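You operate a simulated robot arm through the tools that you are given. There is no shell and no other tool. Be economical: measure what you need, move in short steps, check, and stop when the job is done.

You are at the controls of a simulated two-armed robot. One attempt, no reset.

TASK
Put the purple nut from the drying bench top in the bad parts tray. Put the yellow valve on the fitting bench top away on the packing bench top. Take the brown rag on the press bench top and put it away on the scrap bench top. Put the orange shim pack on the press bench top. Put the cream box marked "roll pins" from the island bench top on the oil stand top and the cream box labelled "o rings" on the drying rack. Do these in any order. Set down upright: yellow valve.

It is judged by the outcome, as a careful person would: the job done as asked, and still so three seconds after it is handed in. It fails if anything else is knocked over, pushed out of place, dropped, spilled or broken.

THE ROBOT
Two 6-joint arms with two-finger parallel grippers on one trunk, on a base that drives. Base frame: it is fixed to the floor where the robot stands at the start and does not move with it; the origin is under the middle of the robot, x ahead of it, y to its left, z up; the surface under the hand at the start is at about z = 0.88. Lengths are in m, angles in rad, forces in N, time in s.
The left shoulder is at the start at [0.28, 0.185, 1.03], the right one opposite. With the tool pointing down near the work surface each hand reaches from about 0.56 to 0.94 m from the robot's upright axis, wherever it stands, measured 20 degrees to its own side. Places, roughly: bad parts tray [-1.75, 2.75, 1]; brown rag (9x5x3 cm) [-1.4, 2.8, 0.9]; cream box [-1.75, -0.5, 0.75]; drying rack (26x19 cm) [0.56, -0.04, 0.92]; oil stand top (53x16 cm) [0.5, 1.98, 0.64]; orange shim pack [-4, 0.75, 0.75]; packing bench top [-3.8, -0.8, 0.8]; press bench top [-0.9, 2.9, 0.9]; purple nut (5x4x3 cm) [0.5, 0.2, 0.9]; scrap bench top [0.7, 1, 0.8]; yellow valve (8x8x11 cm) [-1.3, 0.2, 0.9]. Payload 1.57 kg a hand.
The tool frame of a hand sits at the grasp point between the pads (the TCP): z along the fingers, y along the line on which they close. The tips reach 0.03 m beyond it. Largest opening 0.08 m; finger width 0.017, thickness 0.012; the body of the gripper, 0.04 by 0.082 m, starts 0.08 m behind the TCP.
Orientation is that of the tool frame in the base frame, as a unit quaternion [w, x, y, z]. With the fingers straight down and closing along the base's y, the tool's x points along the base's -x, its y along +y and its z along -z.

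THE INTERFACE
- The arms move only by the tool send_rows. It takes "left_deltas", "right_deltas" or both (then of equal length, played together; a hand with none holds still); each is a list of rows, each a list of 3 entries, a list of its own where there are three numbers: the turn, a rotation vector about the base's x, y, z in rad, then the shift along the base's x, y, z in m, then the gripper command, from -1 (fully open) to 1 (shut), values between in proportion. In form: [[[ax, ay, az], [dx, dy, dz], gripper], ...]. A call has 1 to 10 rows; each row shifts and turns the commanded pose from where the row before left it. Each row takes 0.2 s and may step no farther than 0.05 m and 0.15 rad from the row before; otherwise, or with a gripper value out of range, the whole call is refused. Where a pose cannot be reached the arm comes as near as it can. A force on the tool above 40 N (or 10 N above the force at the start of the call, whichever is more), or a blocked arm, ends the call early, and 0.2 s more pass. The fingers move at their own pace (about 0.153 m/s each) and stop on an object; they squeeze with about 43 N. The grip force told is the motor's: it shows also when the fingers shut on nothing. Time passes only in rows, and 0.2 s behind the last, so rows that do not move let the fingers close. The reply holds the time, the measured pose of the TCP, the force on the tool along the base axes, the opening and the grip force, in the units named above and with some noise, with the torque about the TCP (base axes, N m) and any sound that the robot's microphone picked up.
- Cameras (640 x 400 px; columns grow to the right, rows downward): "scene" is now at [0.2439, 0.0175, 1.486]; the picture's right is [0.20, -0.98, 0.00], its down [-0.59, -0.12, -0.79] and it looks along [0.78, 0.16, -0.61] (base axes); focal length 233 px, centre (320, 200). "left" rides on the left gripper at [0.072, 0.007, -0.122] in its tool frame; the picture's right is [-0.09, 1.00, 0.00], its down [-0.84, -0.08, -0.54] and it looks along [-0.54, -0.05, 0.84] (tool axes); focal length 238 px, centre (320, 200). "right" rides on the right gripper at [0.072, -0.007, -0.122] in its tool frame; the picture's right is [0.09, 1.00, 0.00], its down [-0.84, 0.08, -0.54] and it looks along [-0.54, 0.05, 0.84] (tool axes); focal length 238 px, centre (320, 200).
- snapshot(camera): a new picture of that camera. The clock stands still meanwhile.
- move_column(by): slides the trunk up (or, below 0, down) by that many m; the arms and the scene camera ride with it, the base frame stays. It gives what a move gives, with no picture.
- steer(legs): drives the robot by 1 to 6 legs, each [ahead, turn to the left] in m and rad, along the robot's own axes; the way and the turn of a leg run together, so that a leg with both is an arc; at most 1.5 m and 3.142 rad a leg. The arms and the cameras ride along, it lands a little off, and it stops where it bumps. It gives what a move gives.
- pan_tilt(pan, tilt): turns the head with the scene camera to pan (to the left, within 1.501 rad either way) and tilt (down, from -0.506 to 1.204), counted from straight ahead of the robot. It gives what a move gives.
- probe_pixels(camera, pixels): for up to 12 pixels [column, row] of the newest picture of that camera ("zoom" is the newest enlarged one), the place [x, y, z] in the base frame of the surface seen there, good to about 0.003 m. The clock stands still meanwhile.
- close_up(camera, box): a new picture of the part [left, top, right, bottom] of that camera's present view, enlarged. The clock stands still meanwhile.
- hand_in(): hands the job in; it is judged then, once.

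Work in short steps. Measure before you move; look again where a grasp or a placing could have gone wrong, and mend it. You have 124 turns and 128 pictures in all, those below and enlarged ones among them. Open the grippers and draw the arms clear of the work before you hand the job in, unless the task says otherwise; then end with one line.

The tools are called as name(argument=value, ...) on one line, values as JSON. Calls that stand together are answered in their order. send_rows: Moves the arms, as the interface text tells. Its arguments: {"type":"object","properties":{"left_deltas":{"type":"array","items":{"type":"array"}},"right_deltas":{"type":"array","items":{"type":"array"}}},"required":[]} The other tools are called the same way: move_column (by) slides the trunk up or down; steer (legs) drives the base; pan_tilt (pan, tilt) turns the head that bears the scene camera; snapshot (camera) takes a picture; probe_pixels (camera, pixels) gives the place of the surface under pixels of a picture; close_up (camera, box) takes an enlarged picture of a part of a camera's view; hand_in () hands the job in.

At the start:

```text
clock: 0.0
left_tool_pos: [0.5436, 0.2751, 1.2947]
left_orientation: [0.0, 0.0, 1.0, -0.001]
left_contact_force: [0.6, 0.0, 0.0]
left_moment: [-0.01, 0.02, 0.02]
left_gripper_width: 0.0802
left_gripper_force: 0.2
right_tool_pos: [0.5795, -0.1884, 1.2065]
right_orientation: [-0.001, -0.001, 1.0, -0.001]
right_contact_force: [-0.1, -0.5, 0.5]
right_moment: [0.01, 0.01, -0.04]
right_gripper_width: 0.0799
right_gripper_force: 0.0
trunk travel left (down, up): [-0.725, 0.265]
robot x, y, heading: [0.0014, 0.0009, -0.0]
head pan, tilt: [0.206, 0.653]
```

scene: 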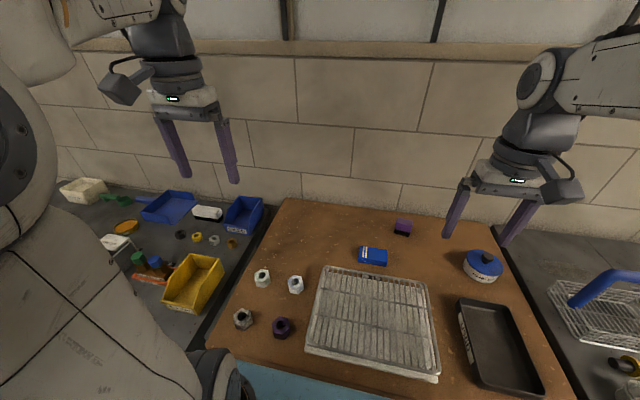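
right: 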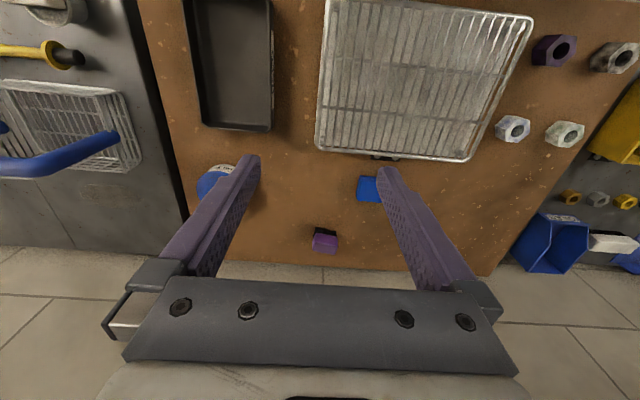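
left: 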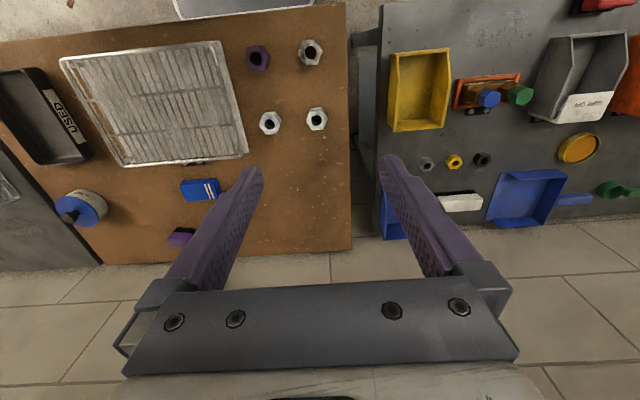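

The purple nut shows at scene (282,327) and left (258,57), next to the drying rack. I probe these and the surroundings.

probe_pixels(camera="scene", pixels=[[282, 322], [282, 335], [243, 318], [296, 285], [330, 270], [435, 285], [438, 378], [308, 350], [372, 320], [270, 360], [115, 243], [230, 340]])

probe_pixels(camera="left", pixels=[[258, 50], [250, 58], [268, 58], [258, 68], [258, 45], [311, 52], [270, 123], [240, 90]])

close_up(camera="left", box=[200, 20, 360, 120])

```text
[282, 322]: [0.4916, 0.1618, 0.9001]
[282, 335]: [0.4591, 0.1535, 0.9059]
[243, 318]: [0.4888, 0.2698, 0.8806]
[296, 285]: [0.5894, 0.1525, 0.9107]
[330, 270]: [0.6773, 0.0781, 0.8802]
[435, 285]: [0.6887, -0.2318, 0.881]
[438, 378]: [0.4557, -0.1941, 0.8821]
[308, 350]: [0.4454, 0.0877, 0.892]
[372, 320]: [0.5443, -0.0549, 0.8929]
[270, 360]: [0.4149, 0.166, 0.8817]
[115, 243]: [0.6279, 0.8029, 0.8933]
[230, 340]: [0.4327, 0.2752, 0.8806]
```

```text
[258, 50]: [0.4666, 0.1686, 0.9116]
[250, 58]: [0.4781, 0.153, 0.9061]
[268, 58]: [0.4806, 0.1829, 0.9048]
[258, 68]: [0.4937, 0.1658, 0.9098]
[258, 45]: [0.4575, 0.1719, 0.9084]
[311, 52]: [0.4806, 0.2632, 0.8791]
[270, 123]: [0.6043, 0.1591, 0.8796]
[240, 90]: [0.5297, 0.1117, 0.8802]
```

```text
4.00 times, centred on (280, 70) of left
```

zoom: 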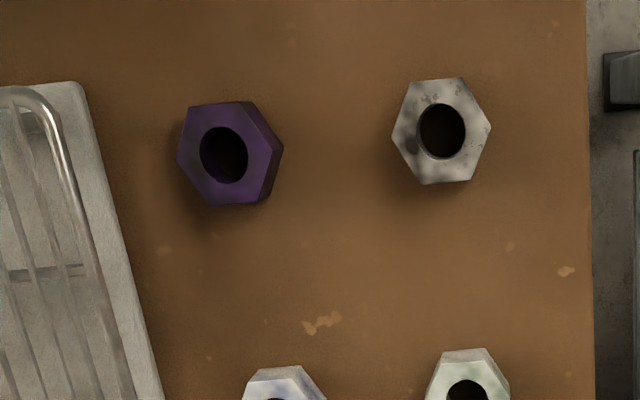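

Purple nut centre is about (0.475, 0.167), top 0.91, too close to the axis (0.50 m). I back up 0.15 m.

steer(legs=[[-0.15, 0]])

snapshot(camera="left")

```text
clock: 1.4
left_tool_pos: [0.3973, 0.2743, 1.2937]
left_orientation: [0.0, 0.001, 1.0, 0.0]
left_contact_force: [0.1, -0.1, -0.2]
left_moment: [-0.01, 0.06, 0.03]
left_gripper_width: 0.0801
left_gripper_force: 0.1
right_tool_pos: [0.4319, -0.1893, 1.2062]
right_orientation: [-0.001, 0.0, 1.0, 0.001]
right_contact_force: [0.9, 0.0, -0.7]
right_moment: [-0.02, 0.02, -0.01]
right_gripper_width: 0.0802
right_gripper_force: 0.1
trunk travel left (down, up): [-0.725, 0.265]
robot x, y, heading: [-0.1455, 0.0037, -0.0]
head pan, tilt: [0.206, 0.653]
```

```text
123 pictures are left
```

left: 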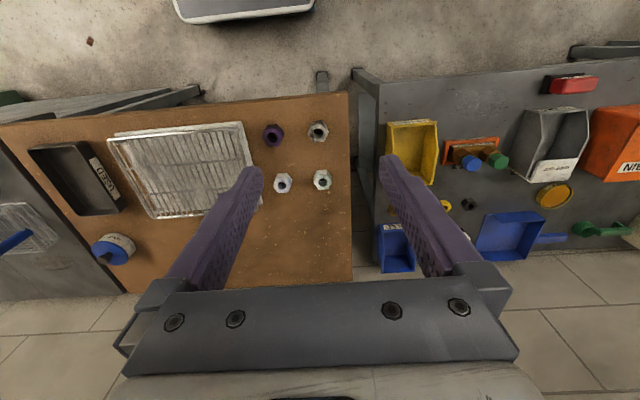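

I move the left hand over the nut with a -0.44 rad turn to line up with its flats, stopping at z≈1.0 to look.

send_rows(left_deltas=[[[0, 0, -0.063], [0.0111, -0.0153, -0.041], -1], [[0, 0, -0.063], [0.0111, -0.0153, -0.041], -1], [[0, 0, -0.063], [0.0111, -0.0153, -0.041], -1], [[0, 0, -0.063], [0.0111, -0.0153, -0.041], -1], [[0, 0, -0.063], [0.0111, -0.0153, -0.041], -1], [[0, 0, -0.063], [0.0111, -0.0153, -0.041], -1], [[0, 0, -0.063], [0.0111, -0.0153, -0.041], -1]])

snapshot(camera="left")

```text
clock: 3.0
left_tool_pos: [0.4738, 0.168, 1.0079]
left_orientation: [-0.001, 0.219, 0.976, 0.0]
left_contact_force: [-0.4, -0.6, 0.1]
left_moment: [0.02, -0.01, -0.03]
left_gripper_width: 0.0799
left_gripper_force: 0.0
right_tool_pos: [0.4308, -0.1893, 1.2065]
right_orientation: [0.0, 0.001, 1.0, 0.0]
right_contact_force: [0.3, -0.5, 1.0]
right_moment: [0.0, -0.02, 0.0]
right_gripper_width: 0.0799
right_gripper_force: 0.0
trunk travel left (down, up): [-0.725, 0.265]
robot x, y, heading: [-0.1514, 0.0008, 0.0]
head pan, tilt: [0.206, 0.653]
```

```text
122 pictures are left
```

left: 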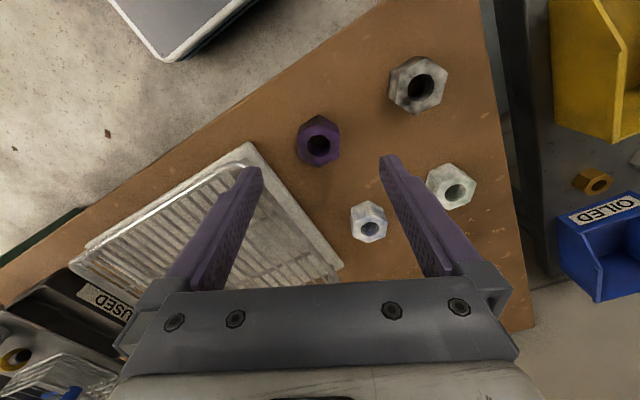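

Nut is centred at (318,140), flats parallel to the fingers. I go down so the tips sit 4 mm above the bench, close and lift.

send_rows(left_deltas=[[[0, 0, 0], [0.0005, 0, -0.04], -1], [[0, 0, 0], [0, 0, -0.035], -1], [[0, 0, 0], [0, 0, -0.018], -1], [[0, 0, 0], [0, 0, 0], 1], [[0, 0, 0], [0, 0, 0], 1], [[0, 0, 0], [0, 0, 0], 1]])

```text
clock: 4.4
left_tool_pos: [0.4751, 0.1661, 0.914]
left_orientation: [-0.001, 0.219, 0.976, 0.0]
left_contact_force: [-0.2, -0.4, -1.5]
left_moment: [0.04, 0.03, 0.0]
left_gripper_width: 0.0394
left_gripper_force: 43.4
right_tool_pos: [0.4314, -0.1887, 1.2051]
right_orientation: [0.0, 0.0, 1.0, 0.0]
right_contact_force: [-0.4, -0.2, 0.9]
right_moment: [-0.01, 0.01, -0.02]
right_gripper_width: 0.0797
right_gripper_force: 0.1
trunk travel left (down, up): [-0.725, 0.265]
robot x, y, heading: [-0.1503, -0.0013, 0.005]
head pan, tilt: [0.206, 0.653]
```

Gripped at 39 mm. Lift 0.3 m, then look with the head to the left and right for the layout.

send_rows(left_deltas=[[[0, 0, 0], [0, 0, 0.02], 1], [[0, 0, 0], [0, 0, 0.045], 1], [[0, 0, 0], [-0.01, 0.01, 0.045], 1], [[0, 0, 0], [-0.01, 0.01, 0.045], 1], [[0, 0, 0.06], [-0.01, 0.01, 0.045], 1], [[0, 0, 0.06], [-0.01, 0.01, 0.045], 1], [[0, 0, 0.06], [-0.01, 0.01, 0.045], 1], [[0, 0, 0.06], [-0.01, 0.01, 0.045], 1]])

pan_tilt(pan=1.3, tilt=0.45)

snapshot(camera="scene")

pan_tilt(pan=-1.5, tilt=0.45)

snapshot(camera="scene")

```text
clock: 6.2
left_tool_pos: [0.4138, 0.2283, 1.2512]
left_orientation: [0.0, 0.1, 0.995, 0.0]
left_contact_force: [0.4, 0.2, -2.1]
left_moment: [-0.01, 0.03, -0.01]
left_gripper_width: 0.0394
left_gripper_force: 42.9
right_tool_pos: [0.4313, -0.1885, 1.2067]
right_orientation: [0.001, 0.0, 1.0, 0.0]
right_contact_force: [0.8, -0.6, -0.6]
right_moment: [0.01, 0.0, 0.02]
right_gripper_width: 0.0799
right_gripper_force: 0.0
trunk travel left (down, up): [-0.725, 0.265]
robot x, y, heading: [-0.1444, -0.0013, 0.001]
head pan, tilt: [0.206, 0.653]
```

```text
clock: 7.5
left_tool_pos: [0.4143, 0.2271, 1.2488]
left_orientation: [0.001, 0.1, 0.995, 0.0]
left_contact_force: [0.4, -0.1, -1.4]
left_moment: [-0.02, -0.01, 0.03]
left_gripper_width: 0.0396
left_gripper_force: 43.5
right_tool_pos: [0.4306, -0.1882, 1.2049]
right_orientation: [0.0, 0.0, 1.0, 0.0]
right_contact_force: [0.3, -0.4, -0.7]
right_moment: [0.01, -0.01, -0.02]
right_gripper_width: 0.0801
right_gripper_force: 0.0
trunk travel left (down, up): [-0.725, 0.265]
robot x, y, heading: [-0.1503, -0.001, 0.002]
head pan, tilt: [1.3, 0.45]
```

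```text
121 pictures are left
```

scene: 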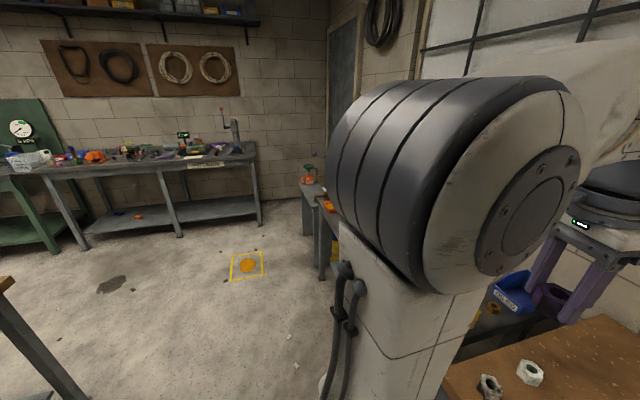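

```text
clock: 10.0
left_tool_pos: [0.4146, 0.2271, 1.2488]
left_orientation: [0.0, 0.099, 0.995, 0.0]
left_contact_force: [0.2, 0.7, -2.0]
left_moment: [0.0, 0.02, 0.02]
left_gripper_width: 0.0394
left_gripper_force: 42.8
right_tool_pos: [0.4321, -0.1886, 1.2054]
right_orientation: [0.0, -0.001, 1.0, 0.0]
right_contact_force: [-0.3, -1.0, 0.6]
right_moment: [-0.01, -0.02, 0.01]
right_gripper_width: 0.0799
right_gripper_force: 0.1
trunk travel left (down, up): [-0.725, 0.265]
robot x, y, heading: [-0.1489, -0.0021, 0.003]
head pan, tilt: [-1.499, 0.45]
```

```text
120 pictures are left
```

scene: 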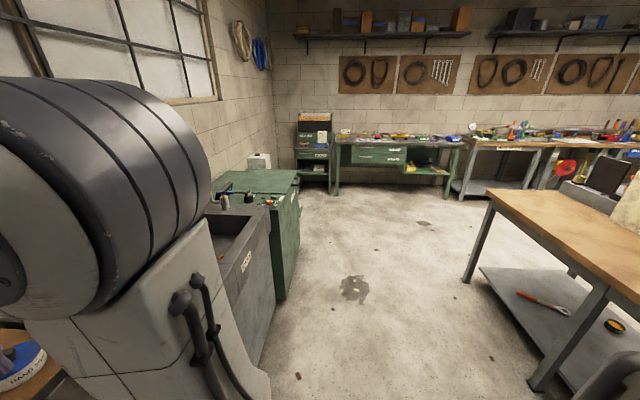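

The island's corner shows at (490,190). I probe it and others for the layout before turning.

probe_pixels(camera="scene", pixels=[[490, 190], [632, 275], [600, 250], [566, 166], [600, 170], [470, 282], [535, 385], [240, 185], [400, 138], [500, 140], [345, 295], [625, 185]])

```text
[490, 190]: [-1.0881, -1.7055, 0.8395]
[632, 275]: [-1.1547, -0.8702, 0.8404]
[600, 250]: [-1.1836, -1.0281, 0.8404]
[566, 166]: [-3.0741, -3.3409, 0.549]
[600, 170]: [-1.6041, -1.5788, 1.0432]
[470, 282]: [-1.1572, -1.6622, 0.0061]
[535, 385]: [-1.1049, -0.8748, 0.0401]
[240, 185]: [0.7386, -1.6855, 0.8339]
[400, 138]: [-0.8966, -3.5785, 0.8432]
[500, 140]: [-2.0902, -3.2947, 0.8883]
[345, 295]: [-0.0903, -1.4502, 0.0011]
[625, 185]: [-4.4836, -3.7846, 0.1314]
```

The way is clear; I turn about to face the island and look.

steer(legs=[[0, 3.14]])

pan_tilt(pan=0, tilt=0.5)

snapshot(camera="scene")

```text
clock: 17.7
left_tool_pos: [-0.7074, -0.233, 1.249]
left_orientation: [0.0, 0.995, -0.098, 0.001]
left_contact_force: [0.4, 0.2, -2.4]
left_moment: [-0.02, -0.05, 0.02]
left_gripper_width: 0.0393
left_gripper_force: 42.9
right_tool_pos: [-0.7276, 0.1836, 1.2053]
right_orientation: [0.0, 1.0, 0.004, 0.001]
right_contact_force: [-0.2, 0.1, -0.1]
right_moment: [-0.03, -0.05, -0.04]
right_gripper_width: 0.0799
right_gripper_force: 0.2
trunk travel left (down, up): [-0.725, 0.265]
robot x, y, heading: [-0.1503, 0.0016, -3.134]
head pan, tilt: [-1.499, 0.45]
```

```text
clock: 19.3
left_tool_pos: [-0.7079, -0.2319, 1.2496]
left_orientation: [0.0, 0.995, -0.097, -0.001]
left_contact_force: [-0.7, 0.7, -2.3]
left_moment: [-0.01, -0.02, 0.0]
left_gripper_width: 0.0396
left_gripper_force: 42.8
right_tool_pos: [-0.7272, 0.1839, 1.206]
right_orientation: [0.001, 1.0, 0.003, 0.0]
right_contact_force: [-0.1, 1.0, 0.1]
right_moment: [0.01, 0.0, 0.0]
right_gripper_width: 0.08
right_gripper_force: 0.1
trunk travel left (down, up): [-0.725, 0.265]
robot x, y, heading: [-0.1453, 0.0022, -3.14]
head pan, tilt: [0.0, 0.499]
```

```text
119 pictures are left
```

scene: 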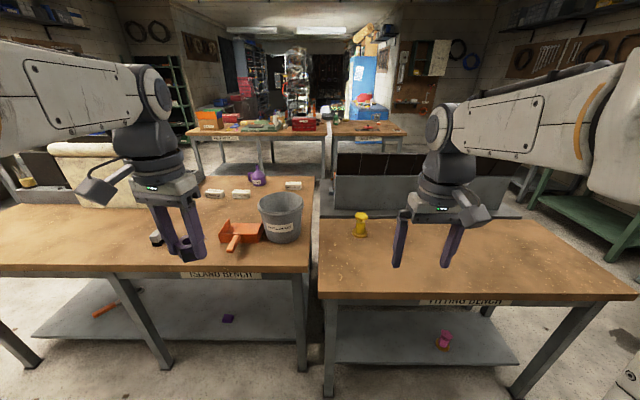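

The three cream boxes on the island are at (215,193), (241,193), (293,185); the yellow valve at (360,225). I zoom and probe.

close_up(camera="scene", box=[200, 160, 320, 235])

probe_pixels(camera="zoom", pixels=[[80, 178], [220, 176], [500, 133], [80, 160], [220, 158], [500, 118], [300, 90], [430, 250]])

close_up(camera="scene", box=[320, 180, 448, 260])

probe_pixels(camera="zoom", pixels=[[205, 165], [205, 185], [200, 225], [205, 270], [175, 230], [230, 230], [200, 320], [10, 200], [300, 182], [30, 140]])

probe_pixels(camera="scene", pixels=[[315, 250], [318, 295], [634, 296], [430, 120], [330, 130], [195, 140], [330, 172], [500, 185], [600, 250], [380, 170], [305, 270], [314, 185]])

```text
5.33 times, centred on (260, 198) of scene
```

zoom: 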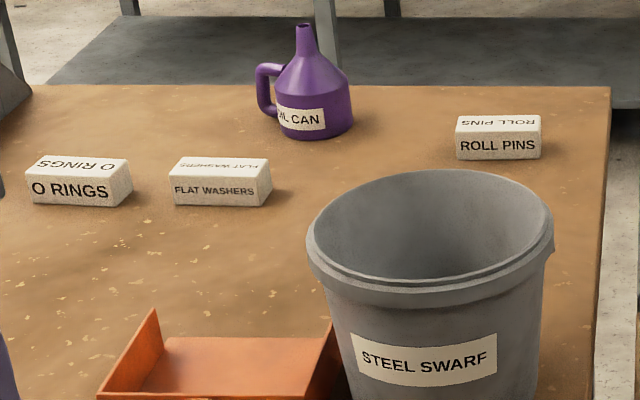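

```text
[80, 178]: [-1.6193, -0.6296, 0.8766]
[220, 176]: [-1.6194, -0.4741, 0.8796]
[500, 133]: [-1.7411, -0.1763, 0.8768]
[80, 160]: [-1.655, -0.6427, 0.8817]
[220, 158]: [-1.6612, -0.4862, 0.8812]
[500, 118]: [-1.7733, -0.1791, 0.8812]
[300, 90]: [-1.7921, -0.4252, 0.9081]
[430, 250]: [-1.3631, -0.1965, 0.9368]
```

```text
5.00 times, centred on (384, 220) of scene
```

zoom: 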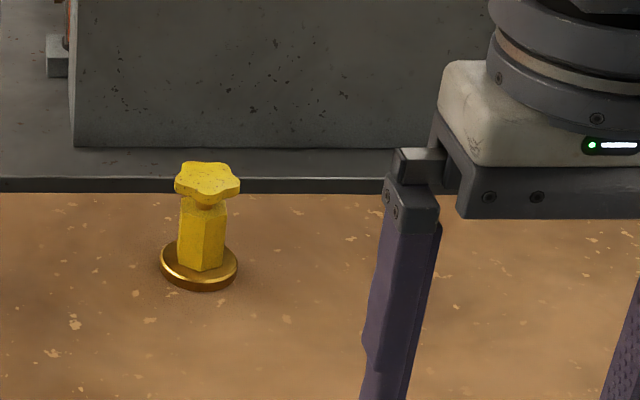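

```text
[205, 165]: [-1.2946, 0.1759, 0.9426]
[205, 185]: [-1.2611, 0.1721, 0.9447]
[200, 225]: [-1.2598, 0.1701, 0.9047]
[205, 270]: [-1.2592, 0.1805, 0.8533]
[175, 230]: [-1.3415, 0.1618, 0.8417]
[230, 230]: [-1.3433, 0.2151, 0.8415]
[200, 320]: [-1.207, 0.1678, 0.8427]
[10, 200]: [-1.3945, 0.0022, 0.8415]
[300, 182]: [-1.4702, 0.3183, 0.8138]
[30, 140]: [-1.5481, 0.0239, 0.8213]
```

```text
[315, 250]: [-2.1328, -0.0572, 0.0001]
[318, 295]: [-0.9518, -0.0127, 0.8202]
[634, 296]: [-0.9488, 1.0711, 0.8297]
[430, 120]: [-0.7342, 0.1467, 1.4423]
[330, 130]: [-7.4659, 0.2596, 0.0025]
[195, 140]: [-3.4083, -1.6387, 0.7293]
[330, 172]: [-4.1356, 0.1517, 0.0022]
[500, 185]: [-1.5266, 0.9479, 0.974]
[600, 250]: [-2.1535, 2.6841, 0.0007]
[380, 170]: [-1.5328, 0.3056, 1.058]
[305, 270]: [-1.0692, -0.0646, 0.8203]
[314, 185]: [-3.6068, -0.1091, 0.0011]
```

Valve centre about (-1.28, 0.175), wheel top ~0.945, base at 0.842. "ROLL PINS" is the box at (-1.76,-0.18), "O RINGS" at (-1.64,-0.63). I drive 0.38 ahead so the right hand reaches the valve.

steer(legs=[[0.37, 0]])

snapshot(camera="right")

```text
clock: 21.7
left_tool_pos: [-1.0764, -0.2401, 1.2503]
left_orientation: [0.001, 0.996, -0.094, 0.0]
left_contact_force: [-0.3, 0.4, -1.4]
left_moment: [0.03, -0.01, 0.02]
left_gripper_width: 0.0394
left_gripper_force: 43.1
right_tool_pos: [-1.0986, 0.1756, 1.2059]
right_orientation: [0.0, 1.0, 0.007, 0.0]
right_contact_force: [0.1, 0.0, 1.3]
right_moment: [0.02, 0.03, -0.01]
right_gripper_width: 0.0798
right_gripper_force: 0.1
trunk travel left (down, up): [-0.725, 0.265]
robot x, y, heading: [-0.5169, -0.0027, -3.131]
head pan, tilt: [0.0, 0.499]
```

```text
116 pictures are left
```

right: 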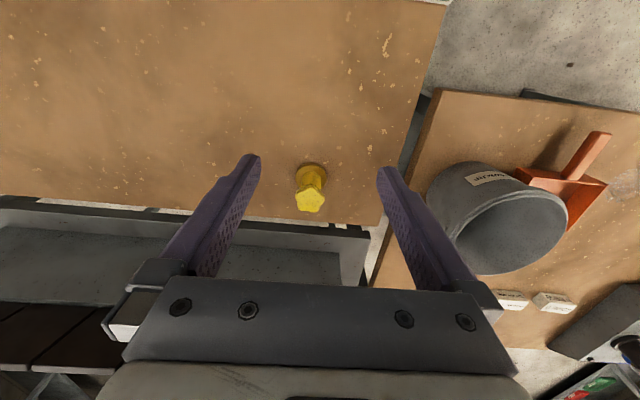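

Valve wheel at (310,200). I move over it, then look from closer.

send_rows(right_deltas=[[[0, 0, 0], [-0.04, 0, -0.02], -1], [[0, 0, 0], [-0.04, 0, -0.02], -1], [[0, 0, 0], [-0.04, 0, -0.02], -1], [[0, 0, 0], [-0.035, 0, -0.03], -1], [[0, 0, 0], [-0.02, 0, -0.04], -1]])

close_up(camera="right", box=[240, 80, 400, 180])

probe_pixels(camera="zoom", pixels=[[300, 200], [320, 200], [280, 230], [320, 230], [360, 230], [320, 260], [320, 170], [320, 290]])

```text
clock: 22.9
left_tool_pos: [-1.0763, -0.2406, 1.2494]
left_orientation: [0.0, 0.996, -0.093, 0.0]
left_contact_force: [0.0, -0.2, -1.9]
left_moment: [0.0, -0.06, 0.03]
left_gripper_width: 0.0394
left_gripper_force: 42.9
right_tool_pos: [-1.2767, 0.1775, 1.0751]
right_orientation: [-0.001, 1.0, 0.008, -0.001]
right_contact_force: [0.1, -0.2, 0.1]
right_moment: [0.02, 0.02, 0.01]
right_gripper_width: 0.0798
right_gripper_force: 0.1
trunk travel left (down, up): [-0.725, 0.265]
robot x, y, heading: [-0.5177, -0.0032, -3.124]
head pan, tilt: [0.0, 0.499]
```

```text
4.00 times, centred on (320, 130) of right
```

zoom: 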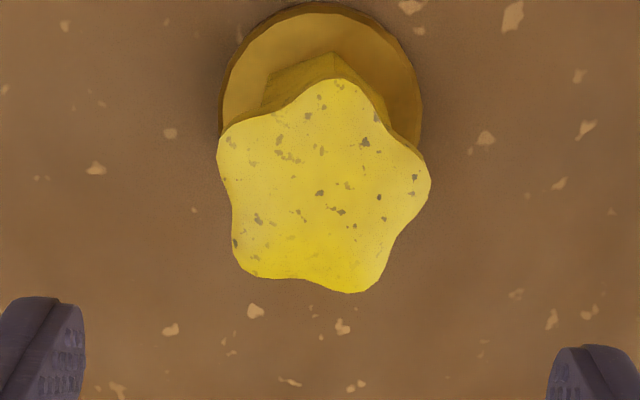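

```text
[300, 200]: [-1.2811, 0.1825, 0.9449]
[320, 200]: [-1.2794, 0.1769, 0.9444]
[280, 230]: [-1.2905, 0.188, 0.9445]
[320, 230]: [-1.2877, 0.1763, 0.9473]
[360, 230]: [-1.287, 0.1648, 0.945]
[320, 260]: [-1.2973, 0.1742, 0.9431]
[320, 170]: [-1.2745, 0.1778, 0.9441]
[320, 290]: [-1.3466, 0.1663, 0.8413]
```

The wheel is a 5-lobed star about 62 mm wide, centre (322,192) zoom → (-1.279,0.176). Right lobe and left valley lie nearly along the closing axis; I turn 0.12, go down to z 0.935 and close.

send_rows(right_deltas=[[[0, 0, 0.06], [-0.002, -0.001, -0.04], -1], [[0, 0, 0.06], [0, 0, -0.04], -1], [[0, 0, 0], [0, 0, -0.04], -1], [[0, 0, 0], [0, 0, -0.02], -1], [[0, 0, 0], [0, 0, 0], 1], [[0, 0, 0], [0, 0, 0], 1], [[0, 0, 0], [0, 0, 0], 1]])

snapshot(camera="right")

```text
clock: 24.5
left_tool_pos: [-1.0766, -0.2398, 1.2493]
left_orientation: [-0.001, 0.996, -0.093, -0.001]
left_contact_force: [0.2, -0.4, -2.7]
left_moment: [0.0, 0.0, 0.0]
left_gripper_width: 0.0391
left_gripper_force: 43.0
right_tool_pos: [-1.2764, 0.1737, 0.9352]
right_orientation: [0.001, 0.998, 0.068, 0.001]
right_contact_force: [0.2, -0.1, 0.5]
right_moment: [0.02, 0.05, -0.02]
right_gripper_width: 0.0553
right_gripper_force: 43.3
trunk travel left (down, up): [-0.725, 0.265]
robot x, y, heading: [-0.5183, -0.0053, -3.132]
head pan, tilt: [0.0, 0.499]
```

```text
114 pictures are left
```

right: 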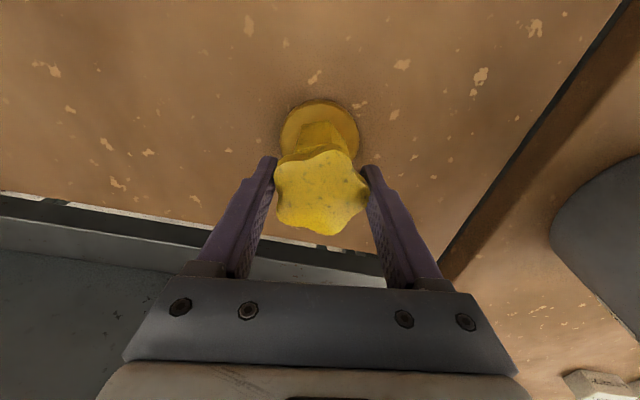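

Held at 55 mm. Lift the valve and bring it back to travelling pose.

send_rows(right_deltas=[[[0, 0, 0], [0, 0, 0.02], 1], [[0, 0, 0], [0, 0, 0.045], 1], [[0, 0, 0], [0, 0, 0.045], 1], [[0, 0, 0], [0.01, 0, 0.045], 1], [[0, 0, 0], [0.02, 0, 0.045], 1], [[0, 0, 0], [0.03, 0, 0.035], 1], [[0, 0, 0], [0.03, 0, 0.035], 1], [[0, 0, 0], [0.03, 0, 0.035], 1], [[0, 0, -0.06], [0.03, 0, 0.02], 1], [[0, 0, -0.06], [0.03, 0, 0.0], 1]])

snapshot(camera="right")

pan_tilt(pan=0, tilt=0.35)

snapshot(camera="scene")

pan_tilt(pan=-1.3, tilt=0.5)

snapshot(camera="scene")

```text
clock: 26.7
left_tool_pos: [-1.0759, -0.2397, 1.2498]
left_orientation: [0.0, 0.996, -0.093, 0.0]
left_contact_force: [-0.2, 0.5, -1.7]
left_moment: [0.01, -0.01, -0.03]
left_gripper_width: 0.0391
left_gripper_force: 42.5
right_tool_pos: [-1.0956, 0.1736, 1.2614]
right_orientation: [0.0, 1.0, 0.007, 0.0]
right_contact_force: [0.5, -0.1, -4.5]
right_moment: [-0.04, 0.01, -0.01]
right_gripper_width: 0.0549
right_gripper_force: 42.8
trunk travel left (down, up): [-0.725, 0.265]
robot x, y, heading: [-0.5185, -0.0031, -3.127]
head pan, tilt: [0.0, 0.499]
```

```text
113 pictures are left
```

right: 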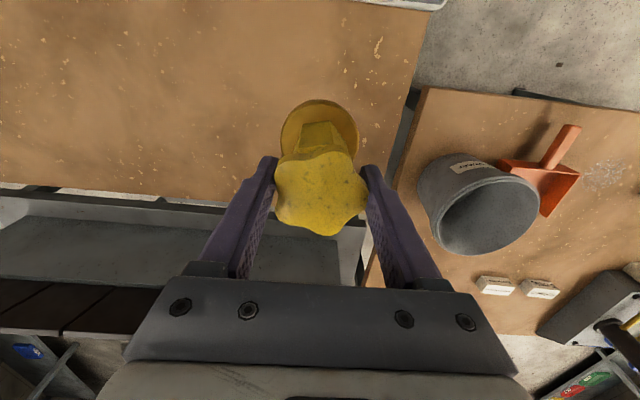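

```text
clock: 27.4
left_tool_pos: [-1.0755, -0.2392, 1.2487]
left_orientation: [-0.001, 0.996, -0.093, 0.0]
left_contact_force: [-0.8, -0.2, -1.7]
left_moment: [0.0, -0.02, 0.04]
left_gripper_width: 0.0392
left_gripper_force: 43.1
right_tool_pos: [-1.0958, 0.1734, 1.2616]
right_orientation: [0.0, 1.0, 0.008, 0.001]
right_contact_force: [0.0, 1.0, -4.4]
right_moment: [0.02, 0.0, -0.03]
right_gripper_width: 0.0545
right_gripper_force: 42.5
trunk travel left (down, up): [-0.725, 0.265]
robot x, y, heading: [-0.5176, 0.0003, -3.133]
head pan, tilt: [0.0, 0.351]
```

```text
112 pictures are left
```

scene: 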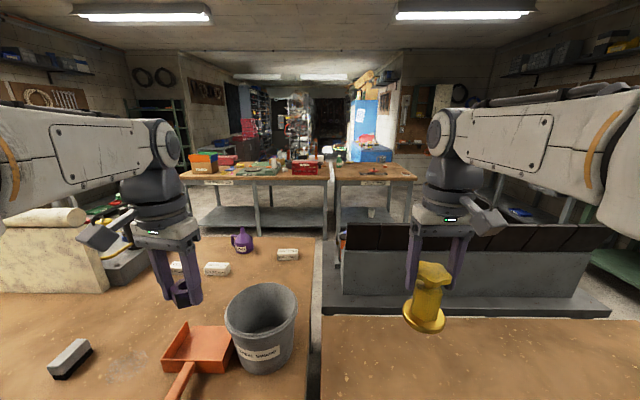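

```text
clock: 28.9
left_tool_pos: [-1.0772, -0.2402, 1.25]
left_orientation: [-0.001, 0.996, -0.092, 0.0]
left_contact_force: [0.6, 0.2, -1.4]
left_moment: [-0.01, 0.0, 0.0]
left_gripper_width: 0.0394
left_gripper_force: 42.8
right_tool_pos: [-1.0962, 0.1728, 1.2624]
right_orientation: [0.0, 1.0, 0.008, 0.0]
right_contact_force: [0.2, 0.5, -2.6]
right_moment: [-0.02, 0.01, 0.01]
right_gripper_width: 0.0549
right_gripper_force: 42.9
trunk travel left (down, up): [-0.725, 0.265]
robot x, y, heading: [-0.5192, -0.0055, -3.131]
head pan, tilt: [-1.3, 0.499]
```

```text
111 pictures are left
```

scene: 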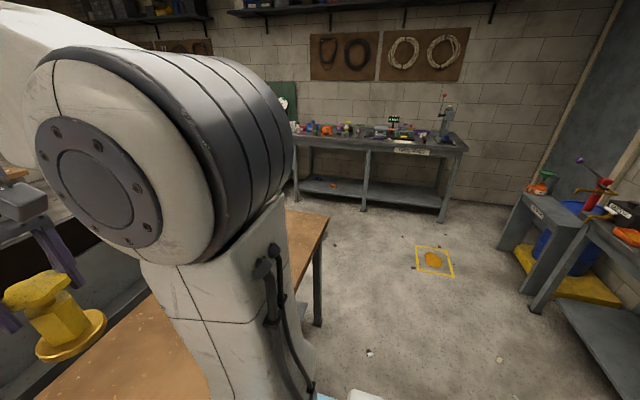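

Both held. I back up a little, turn right to face +y and look ahead along the aisle.

steer(legs=[[-0.1, 0], [0, -1.571]])

pan_tilt(pan=0.5, tilt=0.45)

snapshot(camera="scene")

probe_pixels(camera="scene", pixels=[[320, 200], [450, 200], [200, 200], [100, 250], [320, 300], [560, 250], [400, 150], [300, 150], [200, 300]])

```text
clock: 33.8
left_tool_pos: [-0.6652, 0.5487, 1.2497]
left_orientation: [0.0, -0.648, 0.761, 0.0]
left_contact_force: [0.0, 0.5, -1.6]
left_moment: [0.0, 0.01, 0.03]
left_gripper_width: 0.0393
left_gripper_force: 43.0
right_tool_pos: [-0.2532, 0.5804, 1.2623]
right_orientation: [0.0, 0.721, -0.693, -0.001]
right_contact_force: [1.3, -0.1, -3.1]
right_moment: [-0.02, -0.04, -0.05]
right_gripper_width: 0.0543
right_gripper_force: 43.3
trunk travel left (down, up): [-0.725, 0.265]
robot x, y, heading: [-0.4183, -0.0023, 1.61]
head pan, tilt: [-1.3, 0.499]
```

```text
clock: 35.6
left_tool_pos: [-0.6659, 0.5495, 1.2504]
left_orientation: [0.0, -0.648, 0.761, 0.0]
left_contact_force: [0.3, 0.4, -2.2]
left_moment: [-0.04, -0.01, 0.0]
left_gripper_width: 0.0393
left_gripper_force: 42.8
right_tool_pos: [-0.2536, 0.5797, 1.2624]
right_orientation: [0.0, 0.721, -0.692, -0.001]
right_contact_force: [-0.5, 0.6, -3.3]
right_moment: [0.03, 0.03, -0.02]
right_gripper_width: 0.0546
right_gripper_force: 43.2
trunk travel left (down, up): [-0.725, 0.265]
robot x, y, heading: [-0.4178, -0.0006, 1.612]
head pan, tilt: [0.499, 0.45]
```

```text
110 pictures are left
```

scene: 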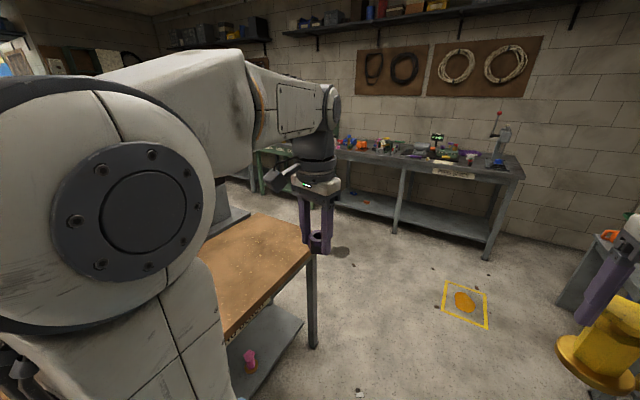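

```text
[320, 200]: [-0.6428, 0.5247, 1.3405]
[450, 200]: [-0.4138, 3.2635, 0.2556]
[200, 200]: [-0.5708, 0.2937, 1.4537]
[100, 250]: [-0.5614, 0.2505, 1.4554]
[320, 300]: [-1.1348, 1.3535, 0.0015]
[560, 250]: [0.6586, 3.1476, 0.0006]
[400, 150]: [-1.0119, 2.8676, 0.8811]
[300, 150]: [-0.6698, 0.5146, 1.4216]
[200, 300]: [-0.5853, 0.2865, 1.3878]
```

There's a yellow-marked square on the floor at (465,303); I find where it is so I can steer around it.

probe_pixels(camera="scene", pixels=[[465, 303], [442, 322], [487, 328], [445, 282], [487, 292], [420, 180], [520, 178], [340, 160], [400, 160], [440, 172]])

close_up(camera="scene", box=[330, 120, 530, 245])

```text
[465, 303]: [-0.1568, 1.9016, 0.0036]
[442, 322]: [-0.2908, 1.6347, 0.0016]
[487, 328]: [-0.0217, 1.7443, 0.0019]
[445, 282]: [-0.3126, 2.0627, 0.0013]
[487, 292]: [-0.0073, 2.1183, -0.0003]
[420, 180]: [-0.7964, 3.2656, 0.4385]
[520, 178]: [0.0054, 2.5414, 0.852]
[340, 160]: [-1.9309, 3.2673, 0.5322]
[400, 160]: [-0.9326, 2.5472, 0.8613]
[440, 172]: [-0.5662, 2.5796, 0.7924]
```

```text
3.20 times, centred on (430, 182) of scene
```

zoom: 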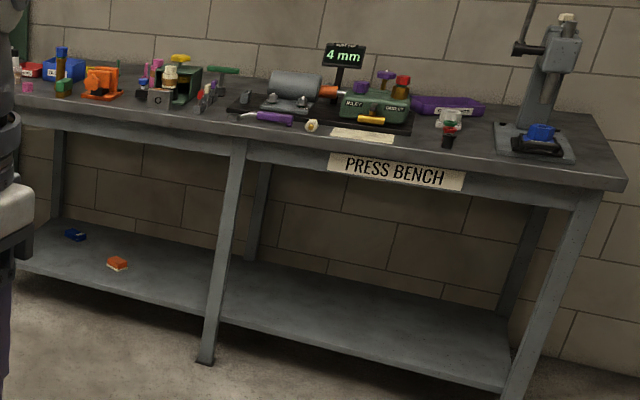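

Press bench edge at y 2.54; the floor square spans x -0.31..0, y 1.63..2.1. I go ahead 0.9, then arc left round the fitting bench corner.

steer(legs=[[0.9, -0.03], [1.26, 1.56]])

pan_tilt(pan=0.0, tilt=0.5)

snapshot(camera="scene")

```text
clock: 46.1
left_tool_pos: [-1.7911, 1.4117, 1.2498]
left_orientation: [0.001, 0.996, -0.085, 0.0]
left_contact_force: [-0.6, 0.4, -2.2]
left_moment: [-0.01, -0.04, -0.01]
left_gripper_width: 0.0394
left_gripper_force: 43.2
right_tool_pos: [-1.8165, 1.8259, 1.2629]
right_orientation: [0.0, 1.0, 0.016, 0.0]
right_contact_force: [0.4, 0.0, -3.6]
right_moment: [0.02, -0.02, 0.02]
right_gripper_width: 0.0547
right_gripper_force: 42.8
trunk travel left (down, up): [-0.725, 0.265]
robot x, y, heading: [-1.2321, 1.6557, -3.119]
head pan, tilt: [0.499, 0.45]
cut short: leg 2
```

```text
clock: 47.0
left_tool_pos: [-1.7905, 1.4122, 1.2497]
left_orientation: [0.001, 0.996, -0.085, 0.0]
left_contact_force: [0.0, 0.4, -2.0]
left_moment: [0.01, -0.02, -0.04]
left_gripper_width: 0.0393
left_gripper_force: 43.5
right_tool_pos: [-1.8187, 1.8263, 1.2623]
right_orientation: [0.0, 1.0, 0.017, 0.0]
right_contact_force: [-0.5, 0.3, -3.4]
right_moment: [-0.01, 0.03, 0.03]
right_gripper_width: 0.0546
right_gripper_force: 43.1
trunk travel left (down, up): [-0.725, 0.265]
robot x, y, heading: [-1.2345, 1.6574, -3.111]
head pan, tilt: [0.0, 0.499]
```

```text
108 pictures are left
```

scene: 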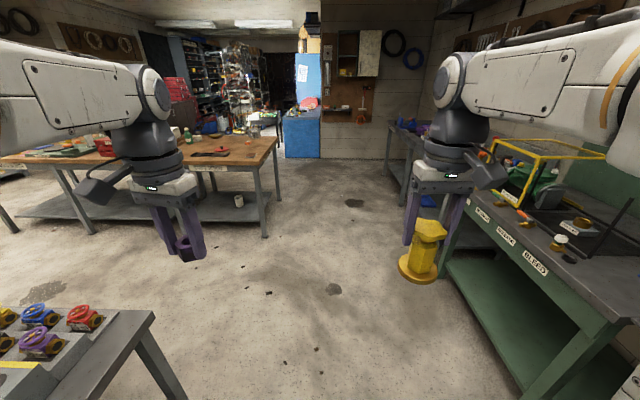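

Leg 2 was cut short at its very end. I check the sides and probe the places ahead, shown: orange shim pack perhaps at (218,152), gray bench corner (152,312).

probe_pixels(camera="scene", pixels=[[275, 140], [152, 312], [264, 235], [97, 232], [200, 160], [215, 152], [465, 200], [585, 330], [20, 155], [270, 180], [105, 155], [330, 290]])

pan_tilt(pan=1.5, tilt=0.9)

snapshot(camera="scene")

pan_tilt(pan=-1.5, tilt=0.9)

snapshot(camera="scene")

```text
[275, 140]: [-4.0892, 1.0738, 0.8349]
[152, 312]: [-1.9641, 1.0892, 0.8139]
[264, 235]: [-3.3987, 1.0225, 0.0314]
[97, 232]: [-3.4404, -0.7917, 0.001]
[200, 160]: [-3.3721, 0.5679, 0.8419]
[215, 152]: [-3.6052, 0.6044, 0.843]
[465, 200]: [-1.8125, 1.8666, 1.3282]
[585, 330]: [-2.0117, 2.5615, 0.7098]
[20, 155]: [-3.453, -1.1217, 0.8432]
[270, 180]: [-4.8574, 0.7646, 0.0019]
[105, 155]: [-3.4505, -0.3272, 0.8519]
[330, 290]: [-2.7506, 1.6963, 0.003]
```

```text
clock: 48.6
left_tool_pos: [-1.7915, 1.4116, 1.2491]
left_orientation: [0.001, 0.996, -0.085, 0.001]
left_contact_force: [-0.4, 0.3, -2.3]
left_moment: [-0.01, -0.01, 0.05]
left_gripper_width: 0.0393
left_gripper_force: 43.3
right_tool_pos: [-1.8167, 1.826, 1.2621]
right_orientation: [0.0, 1.0, 0.016, 0.0]
right_contact_force: [-0.1, -0.4, -3.7]
right_moment: [0.01, 0.03, 0.01]
right_gripper_width: 0.0544
right_gripper_force: 43.2
trunk travel left (down, up): [-0.725, 0.265]
robot x, y, heading: [-1.2356, 1.6576, -3.113]
head pan, tilt: [1.499, 0.901]
```

```text
107 pictures are left
```

scene: 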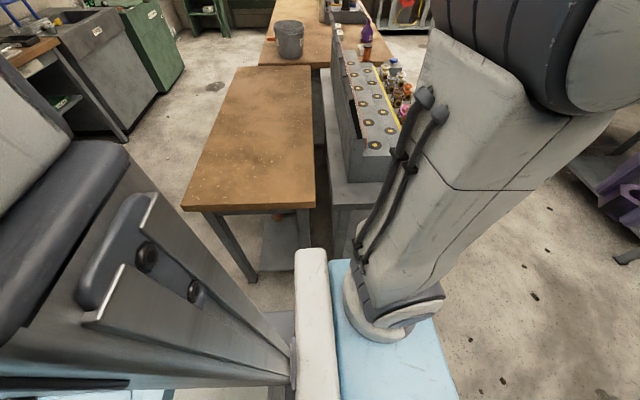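

```text
clock: 51.2
left_tool_pos: [-1.7919, 1.4115, 1.2487]
left_orientation: [0.0, 0.996, -0.085, 0.0]
left_contact_force: [0.2, -0.6, -2.2]
left_moment: [-0.01, -0.01, -0.01]
left_gripper_width: 0.0392
left_gripper_force: 43.2
right_tool_pos: [-1.8174, 1.8251, 1.2622]
right_orientation: [0.0, 1.0, 0.015, 0.001]
right_contact_force: [0.1, 0.0, -3.3]
right_moment: [-0.02, -0.01, 0.0]
right_gripper_width: 0.0545
right_gripper_force: 42.9
trunk travel left (down, up): [-0.725, 0.265]
robot x, y, heading: [-1.2398, 1.6582, -3.113]
head pan, tilt: [-1.499, 0.901]
```

```text
106 pictures are left
```

scene: 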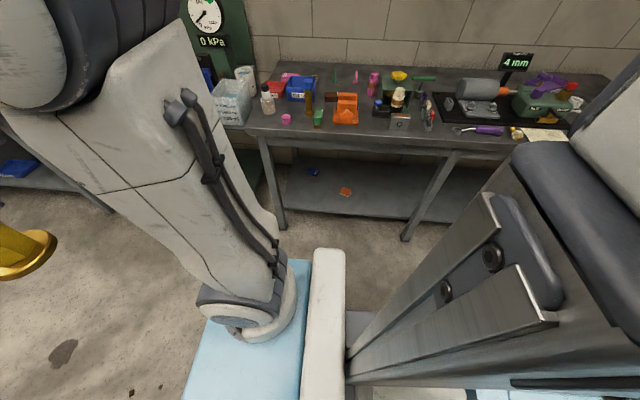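

No contact visible; the way ahead is open. I drive 1.3 m on and look at both benches.

steer(legs=[[1.3, 0]])

pan_tilt(pan=0.75, tilt=0.5)

snapshot(camera="scene")

```text
clock: 57.7
left_tool_pos: [-3.0786, 1.3942, 1.2495]
left_orientation: [0.0, 0.996, -0.093, 0.0]
left_contact_force: [0.2, 0.7, -2.5]
left_moment: [-0.01, -0.02, -0.01]
left_gripper_width: 0.0392
left_gripper_force: 42.9
right_tool_pos: [-3.0987, 1.8078, 1.2627]
right_orientation: [0.0, 1.0, 0.008, 0.0]
right_contact_force: [0.0, 0.4, -4.5]
right_moment: [0.0, 0.0, -0.02]
right_gripper_width: 0.0545
right_gripper_force: 43.0
trunk travel left (down, up): [-0.725, 0.265]
robot x, y, heading: [-2.5223, 1.6313, -3.13]
head pan, tilt: [-1.499, 0.901]
```

```text
clock: 59.8
left_tool_pos: [-3.0791, 1.3942, 1.2487]
left_orientation: [-0.001, 0.996, -0.093, 0.0]
left_contact_force: [0.0, -0.1, -1.7]
left_moment: [-0.01, -0.03, 0.02]
left_gripper_width: 0.0392
left_gripper_force: 43.0
right_tool_pos: [-3.1006, 1.8087, 1.2621]
right_orientation: [0.0, 1.0, 0.008, 0.0]
right_contact_force: [0.5, -0.3, -4.0]
right_moment: [0.02, 0.0, -0.01]
right_gripper_width: 0.0546
right_gripper_force: 42.3
trunk travel left (down, up): [-0.725, 0.265]
robot x, y, heading: [-2.5182, 1.6316, -3.126]
head pan, tilt: [0.75, 0.499]
```

```text
105 pictures are left
```

scene: 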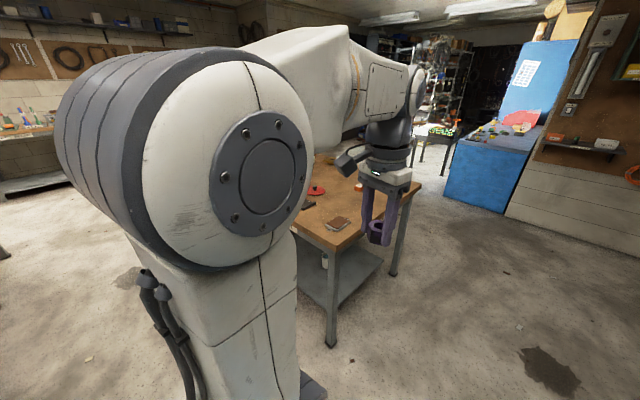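

The arm blocks the view. I turn left, drive along the aisle 1.45 m and turn to face the benches.

steer(legs=[[0, 1.56], [1.45, 0], [0, -1.571]])

pan_tilt(pan=0.0, tilt=0.6)

snapshot(camera="scene")

```text
clock: 74.9
left_tool_pos: [-3.0249, -0.1015, 1.25]
left_orientation: [0.0, 0.996, -0.085, 0.0]
left_contact_force: [0.0, -0.7, -3.1]
left_moment: [0.03, 0.01, 0.0]
left_gripper_width: 0.0395
left_gripper_force: 43.1
right_tool_pos: [-3.0525, 0.3124, 1.262]
right_orientation: [0.0, 1.0, 0.015, 0.0]
right_contact_force: [-0.6, -0.1, -4.0]
right_moment: [0.04, 0.01, 0.0]
right_gripper_width: 0.0543
right_gripper_force: 43.2
trunk travel left (down, up): [-0.725, 0.265]
robot x, y, heading: [-2.4733, 0.1422, -3.117]
head pan, tilt: [0.75, 0.499]
```

```text
clock: 76.0
left_tool_pos: [-3.0243, -0.0998, 1.2497]
left_orientation: [0.0, 0.996, -0.085, 0.0]
left_contact_force: [0.4, 0.1, -2.6]
left_moment: [-0.01, 0.01, -0.06]
left_gripper_width: 0.0394
left_gripper_force: 43.1
right_tool_pos: [-3.0524, 0.3127, 1.2621]
right_orientation: [0.0, 1.0, 0.015, 0.001]
right_contact_force: [-0.4, 0.6, -3.9]
right_moment: [0.01, -0.03, 0.01]
right_gripper_width: 0.0546
right_gripper_force: 42.8
trunk travel left (down, up): [-0.725, 0.265]
robot x, y, heading: [-2.4686, 0.1463, -3.113]
head pan, tilt: [0.0, 0.6]
```

```text
104 pictures are left
```

scene: 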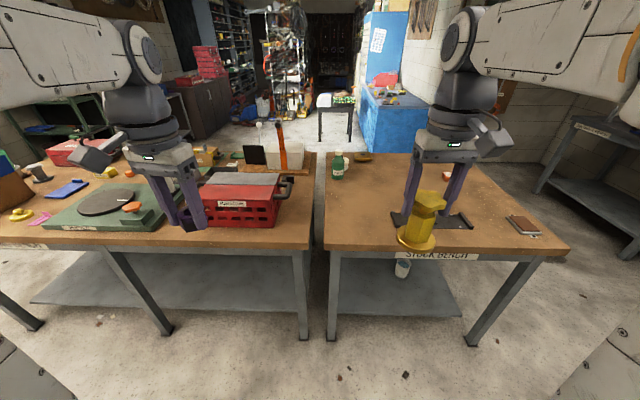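

The stock bench is at right, packing bench at left. I zoom into both.

close_up(camera="scene", box=[320, 130, 576, 290])

close_up(camera="scene", box=[0, 120, 320, 320])

probe_pixels(camera="scene", pixels=[[447, 174], [363, 155], [100, 250], [315, 245], [400, 250], [270, 218], [60, 188], [255, 170], [130, 208], [300, 185], [200, 240]])

```text
2.50 times, centred on (448, 210) of scene
```

zoom: 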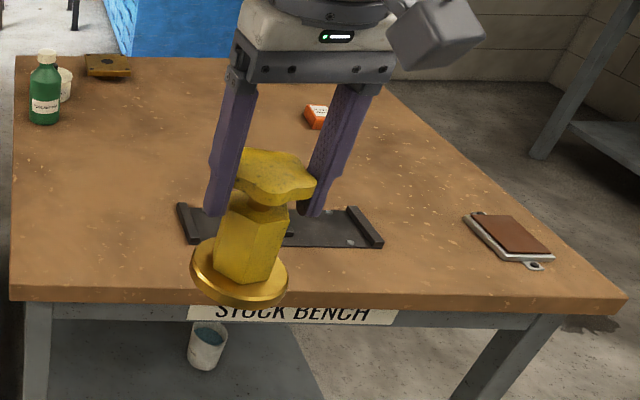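

```text
2.00 times, centred on (160, 220) of scene
```

zoom: 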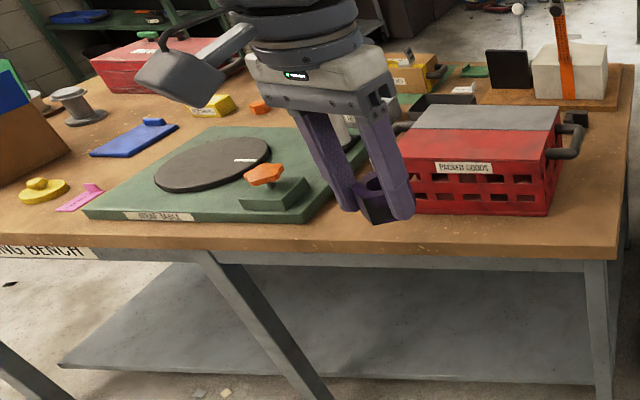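

```text
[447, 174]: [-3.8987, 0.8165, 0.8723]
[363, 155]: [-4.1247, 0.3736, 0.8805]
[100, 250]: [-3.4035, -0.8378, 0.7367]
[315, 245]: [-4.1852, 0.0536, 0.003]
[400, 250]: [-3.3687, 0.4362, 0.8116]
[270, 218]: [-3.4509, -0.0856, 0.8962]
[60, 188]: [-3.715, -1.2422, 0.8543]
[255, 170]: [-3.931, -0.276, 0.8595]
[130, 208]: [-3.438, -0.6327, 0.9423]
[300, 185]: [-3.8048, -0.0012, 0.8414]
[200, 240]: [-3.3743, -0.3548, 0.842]
```

The shim pack is at (-3.90,0.82). Packing bench is crowded; I drive in front of it to find free space for the valve.

steer(legs=[[0, 1.55], [0.95, 0], [0, -1.57]])

pan_tilt(pan=0.0, tilt=0.6)

snapshot(camera="scene")

```text
clock: 88.7
left_tool_pos: [-3.0642, -1.0251, 1.2493]
left_orientation: [0.0, 0.992, -0.127, 0.0]
left_contact_force: [-0.3, 0.6, -1.9]
left_moment: [-0.02, -0.01, 0.0]
left_gripper_width: 0.039
left_gripper_force: 42.5
right_tool_pos: [-3.0558, -0.6119, 1.2629]
right_orientation: [0.0, 1.0, -0.026, 0.001]
right_contact_force: [-1.1, 0.6, -3.6]
right_moment: [-0.01, 0.02, -0.01]
right_gripper_width: 0.0545
right_gripper_force: 42.8
trunk travel left (down, up): [-0.725, 0.265]
robot x, y, heading: [-2.4967, -0.8304, 3.085]
head pan, tilt: [0.0, 0.6]
```

```text
clock: 89.3
left_tool_pos: [-3.0628, -1.025, 1.2493]
left_orientation: [0.0, 0.992, -0.128, -0.001]
left_contact_force: [-0.3, 0.0, -2.0]
left_moment: [-0.03, -0.04, -0.01]
left_gripper_width: 0.0392
left_gripper_force: 42.9
right_tool_pos: [-3.0564, -0.6125, 1.2615]
right_orientation: [0.0, 1.0, -0.026, 0.002]
right_contact_force: [-0.1, -0.2, -3.4]
right_moment: [-0.02, -0.02, 0.04]
right_gripper_width: 0.0544
right_gripper_force: 42.8
trunk travel left (down, up): [-0.725, 0.265]
robot x, y, heading: [-2.4872, -0.8316, 3.085]
head pan, tilt: [0.0, 0.6]
```

```text
101 pictures are left
```

scene: 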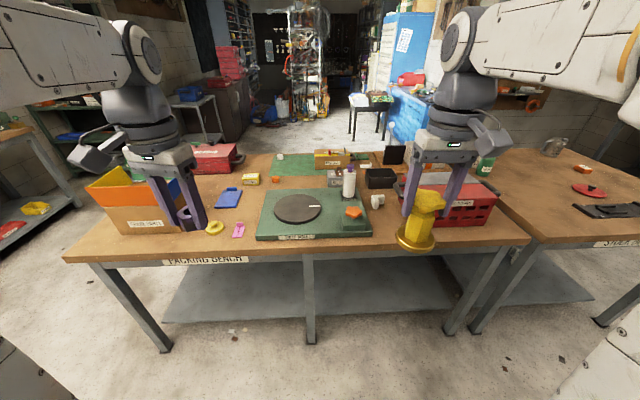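

Candidates: the gap between green board and crate near (388,222). I zoom and probe.

close_up(camera="scene", box=[176, 140, 432, 300])

probe_pixels(camera="zoom", pixels=[[490, 230], [530, 160], [505, 160], [555, 200], [480, 180], [200, 135], [180, 80], [245, 100], [160, 190], [100, 190], [220, 180], [530, 245]])

```text
2.50 times, centred on (304, 220) of scene
```

zoom: 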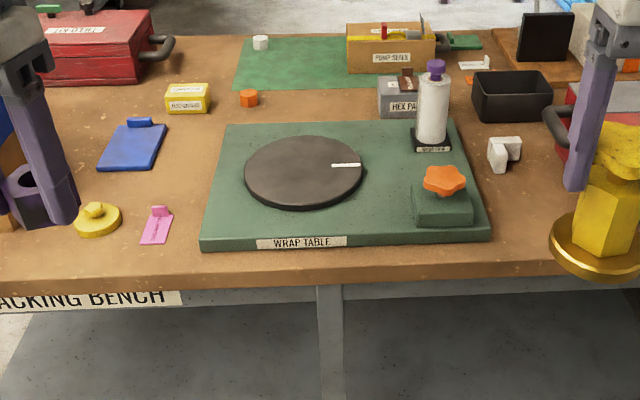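

```text
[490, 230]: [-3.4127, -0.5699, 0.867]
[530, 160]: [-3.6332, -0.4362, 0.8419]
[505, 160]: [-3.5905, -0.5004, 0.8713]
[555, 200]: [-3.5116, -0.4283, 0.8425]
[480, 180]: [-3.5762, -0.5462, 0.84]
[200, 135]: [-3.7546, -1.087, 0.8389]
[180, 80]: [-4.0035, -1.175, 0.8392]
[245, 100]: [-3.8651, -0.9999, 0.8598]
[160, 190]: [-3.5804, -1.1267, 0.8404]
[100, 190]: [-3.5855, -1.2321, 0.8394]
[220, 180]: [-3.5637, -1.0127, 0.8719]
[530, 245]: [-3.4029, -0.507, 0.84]
```

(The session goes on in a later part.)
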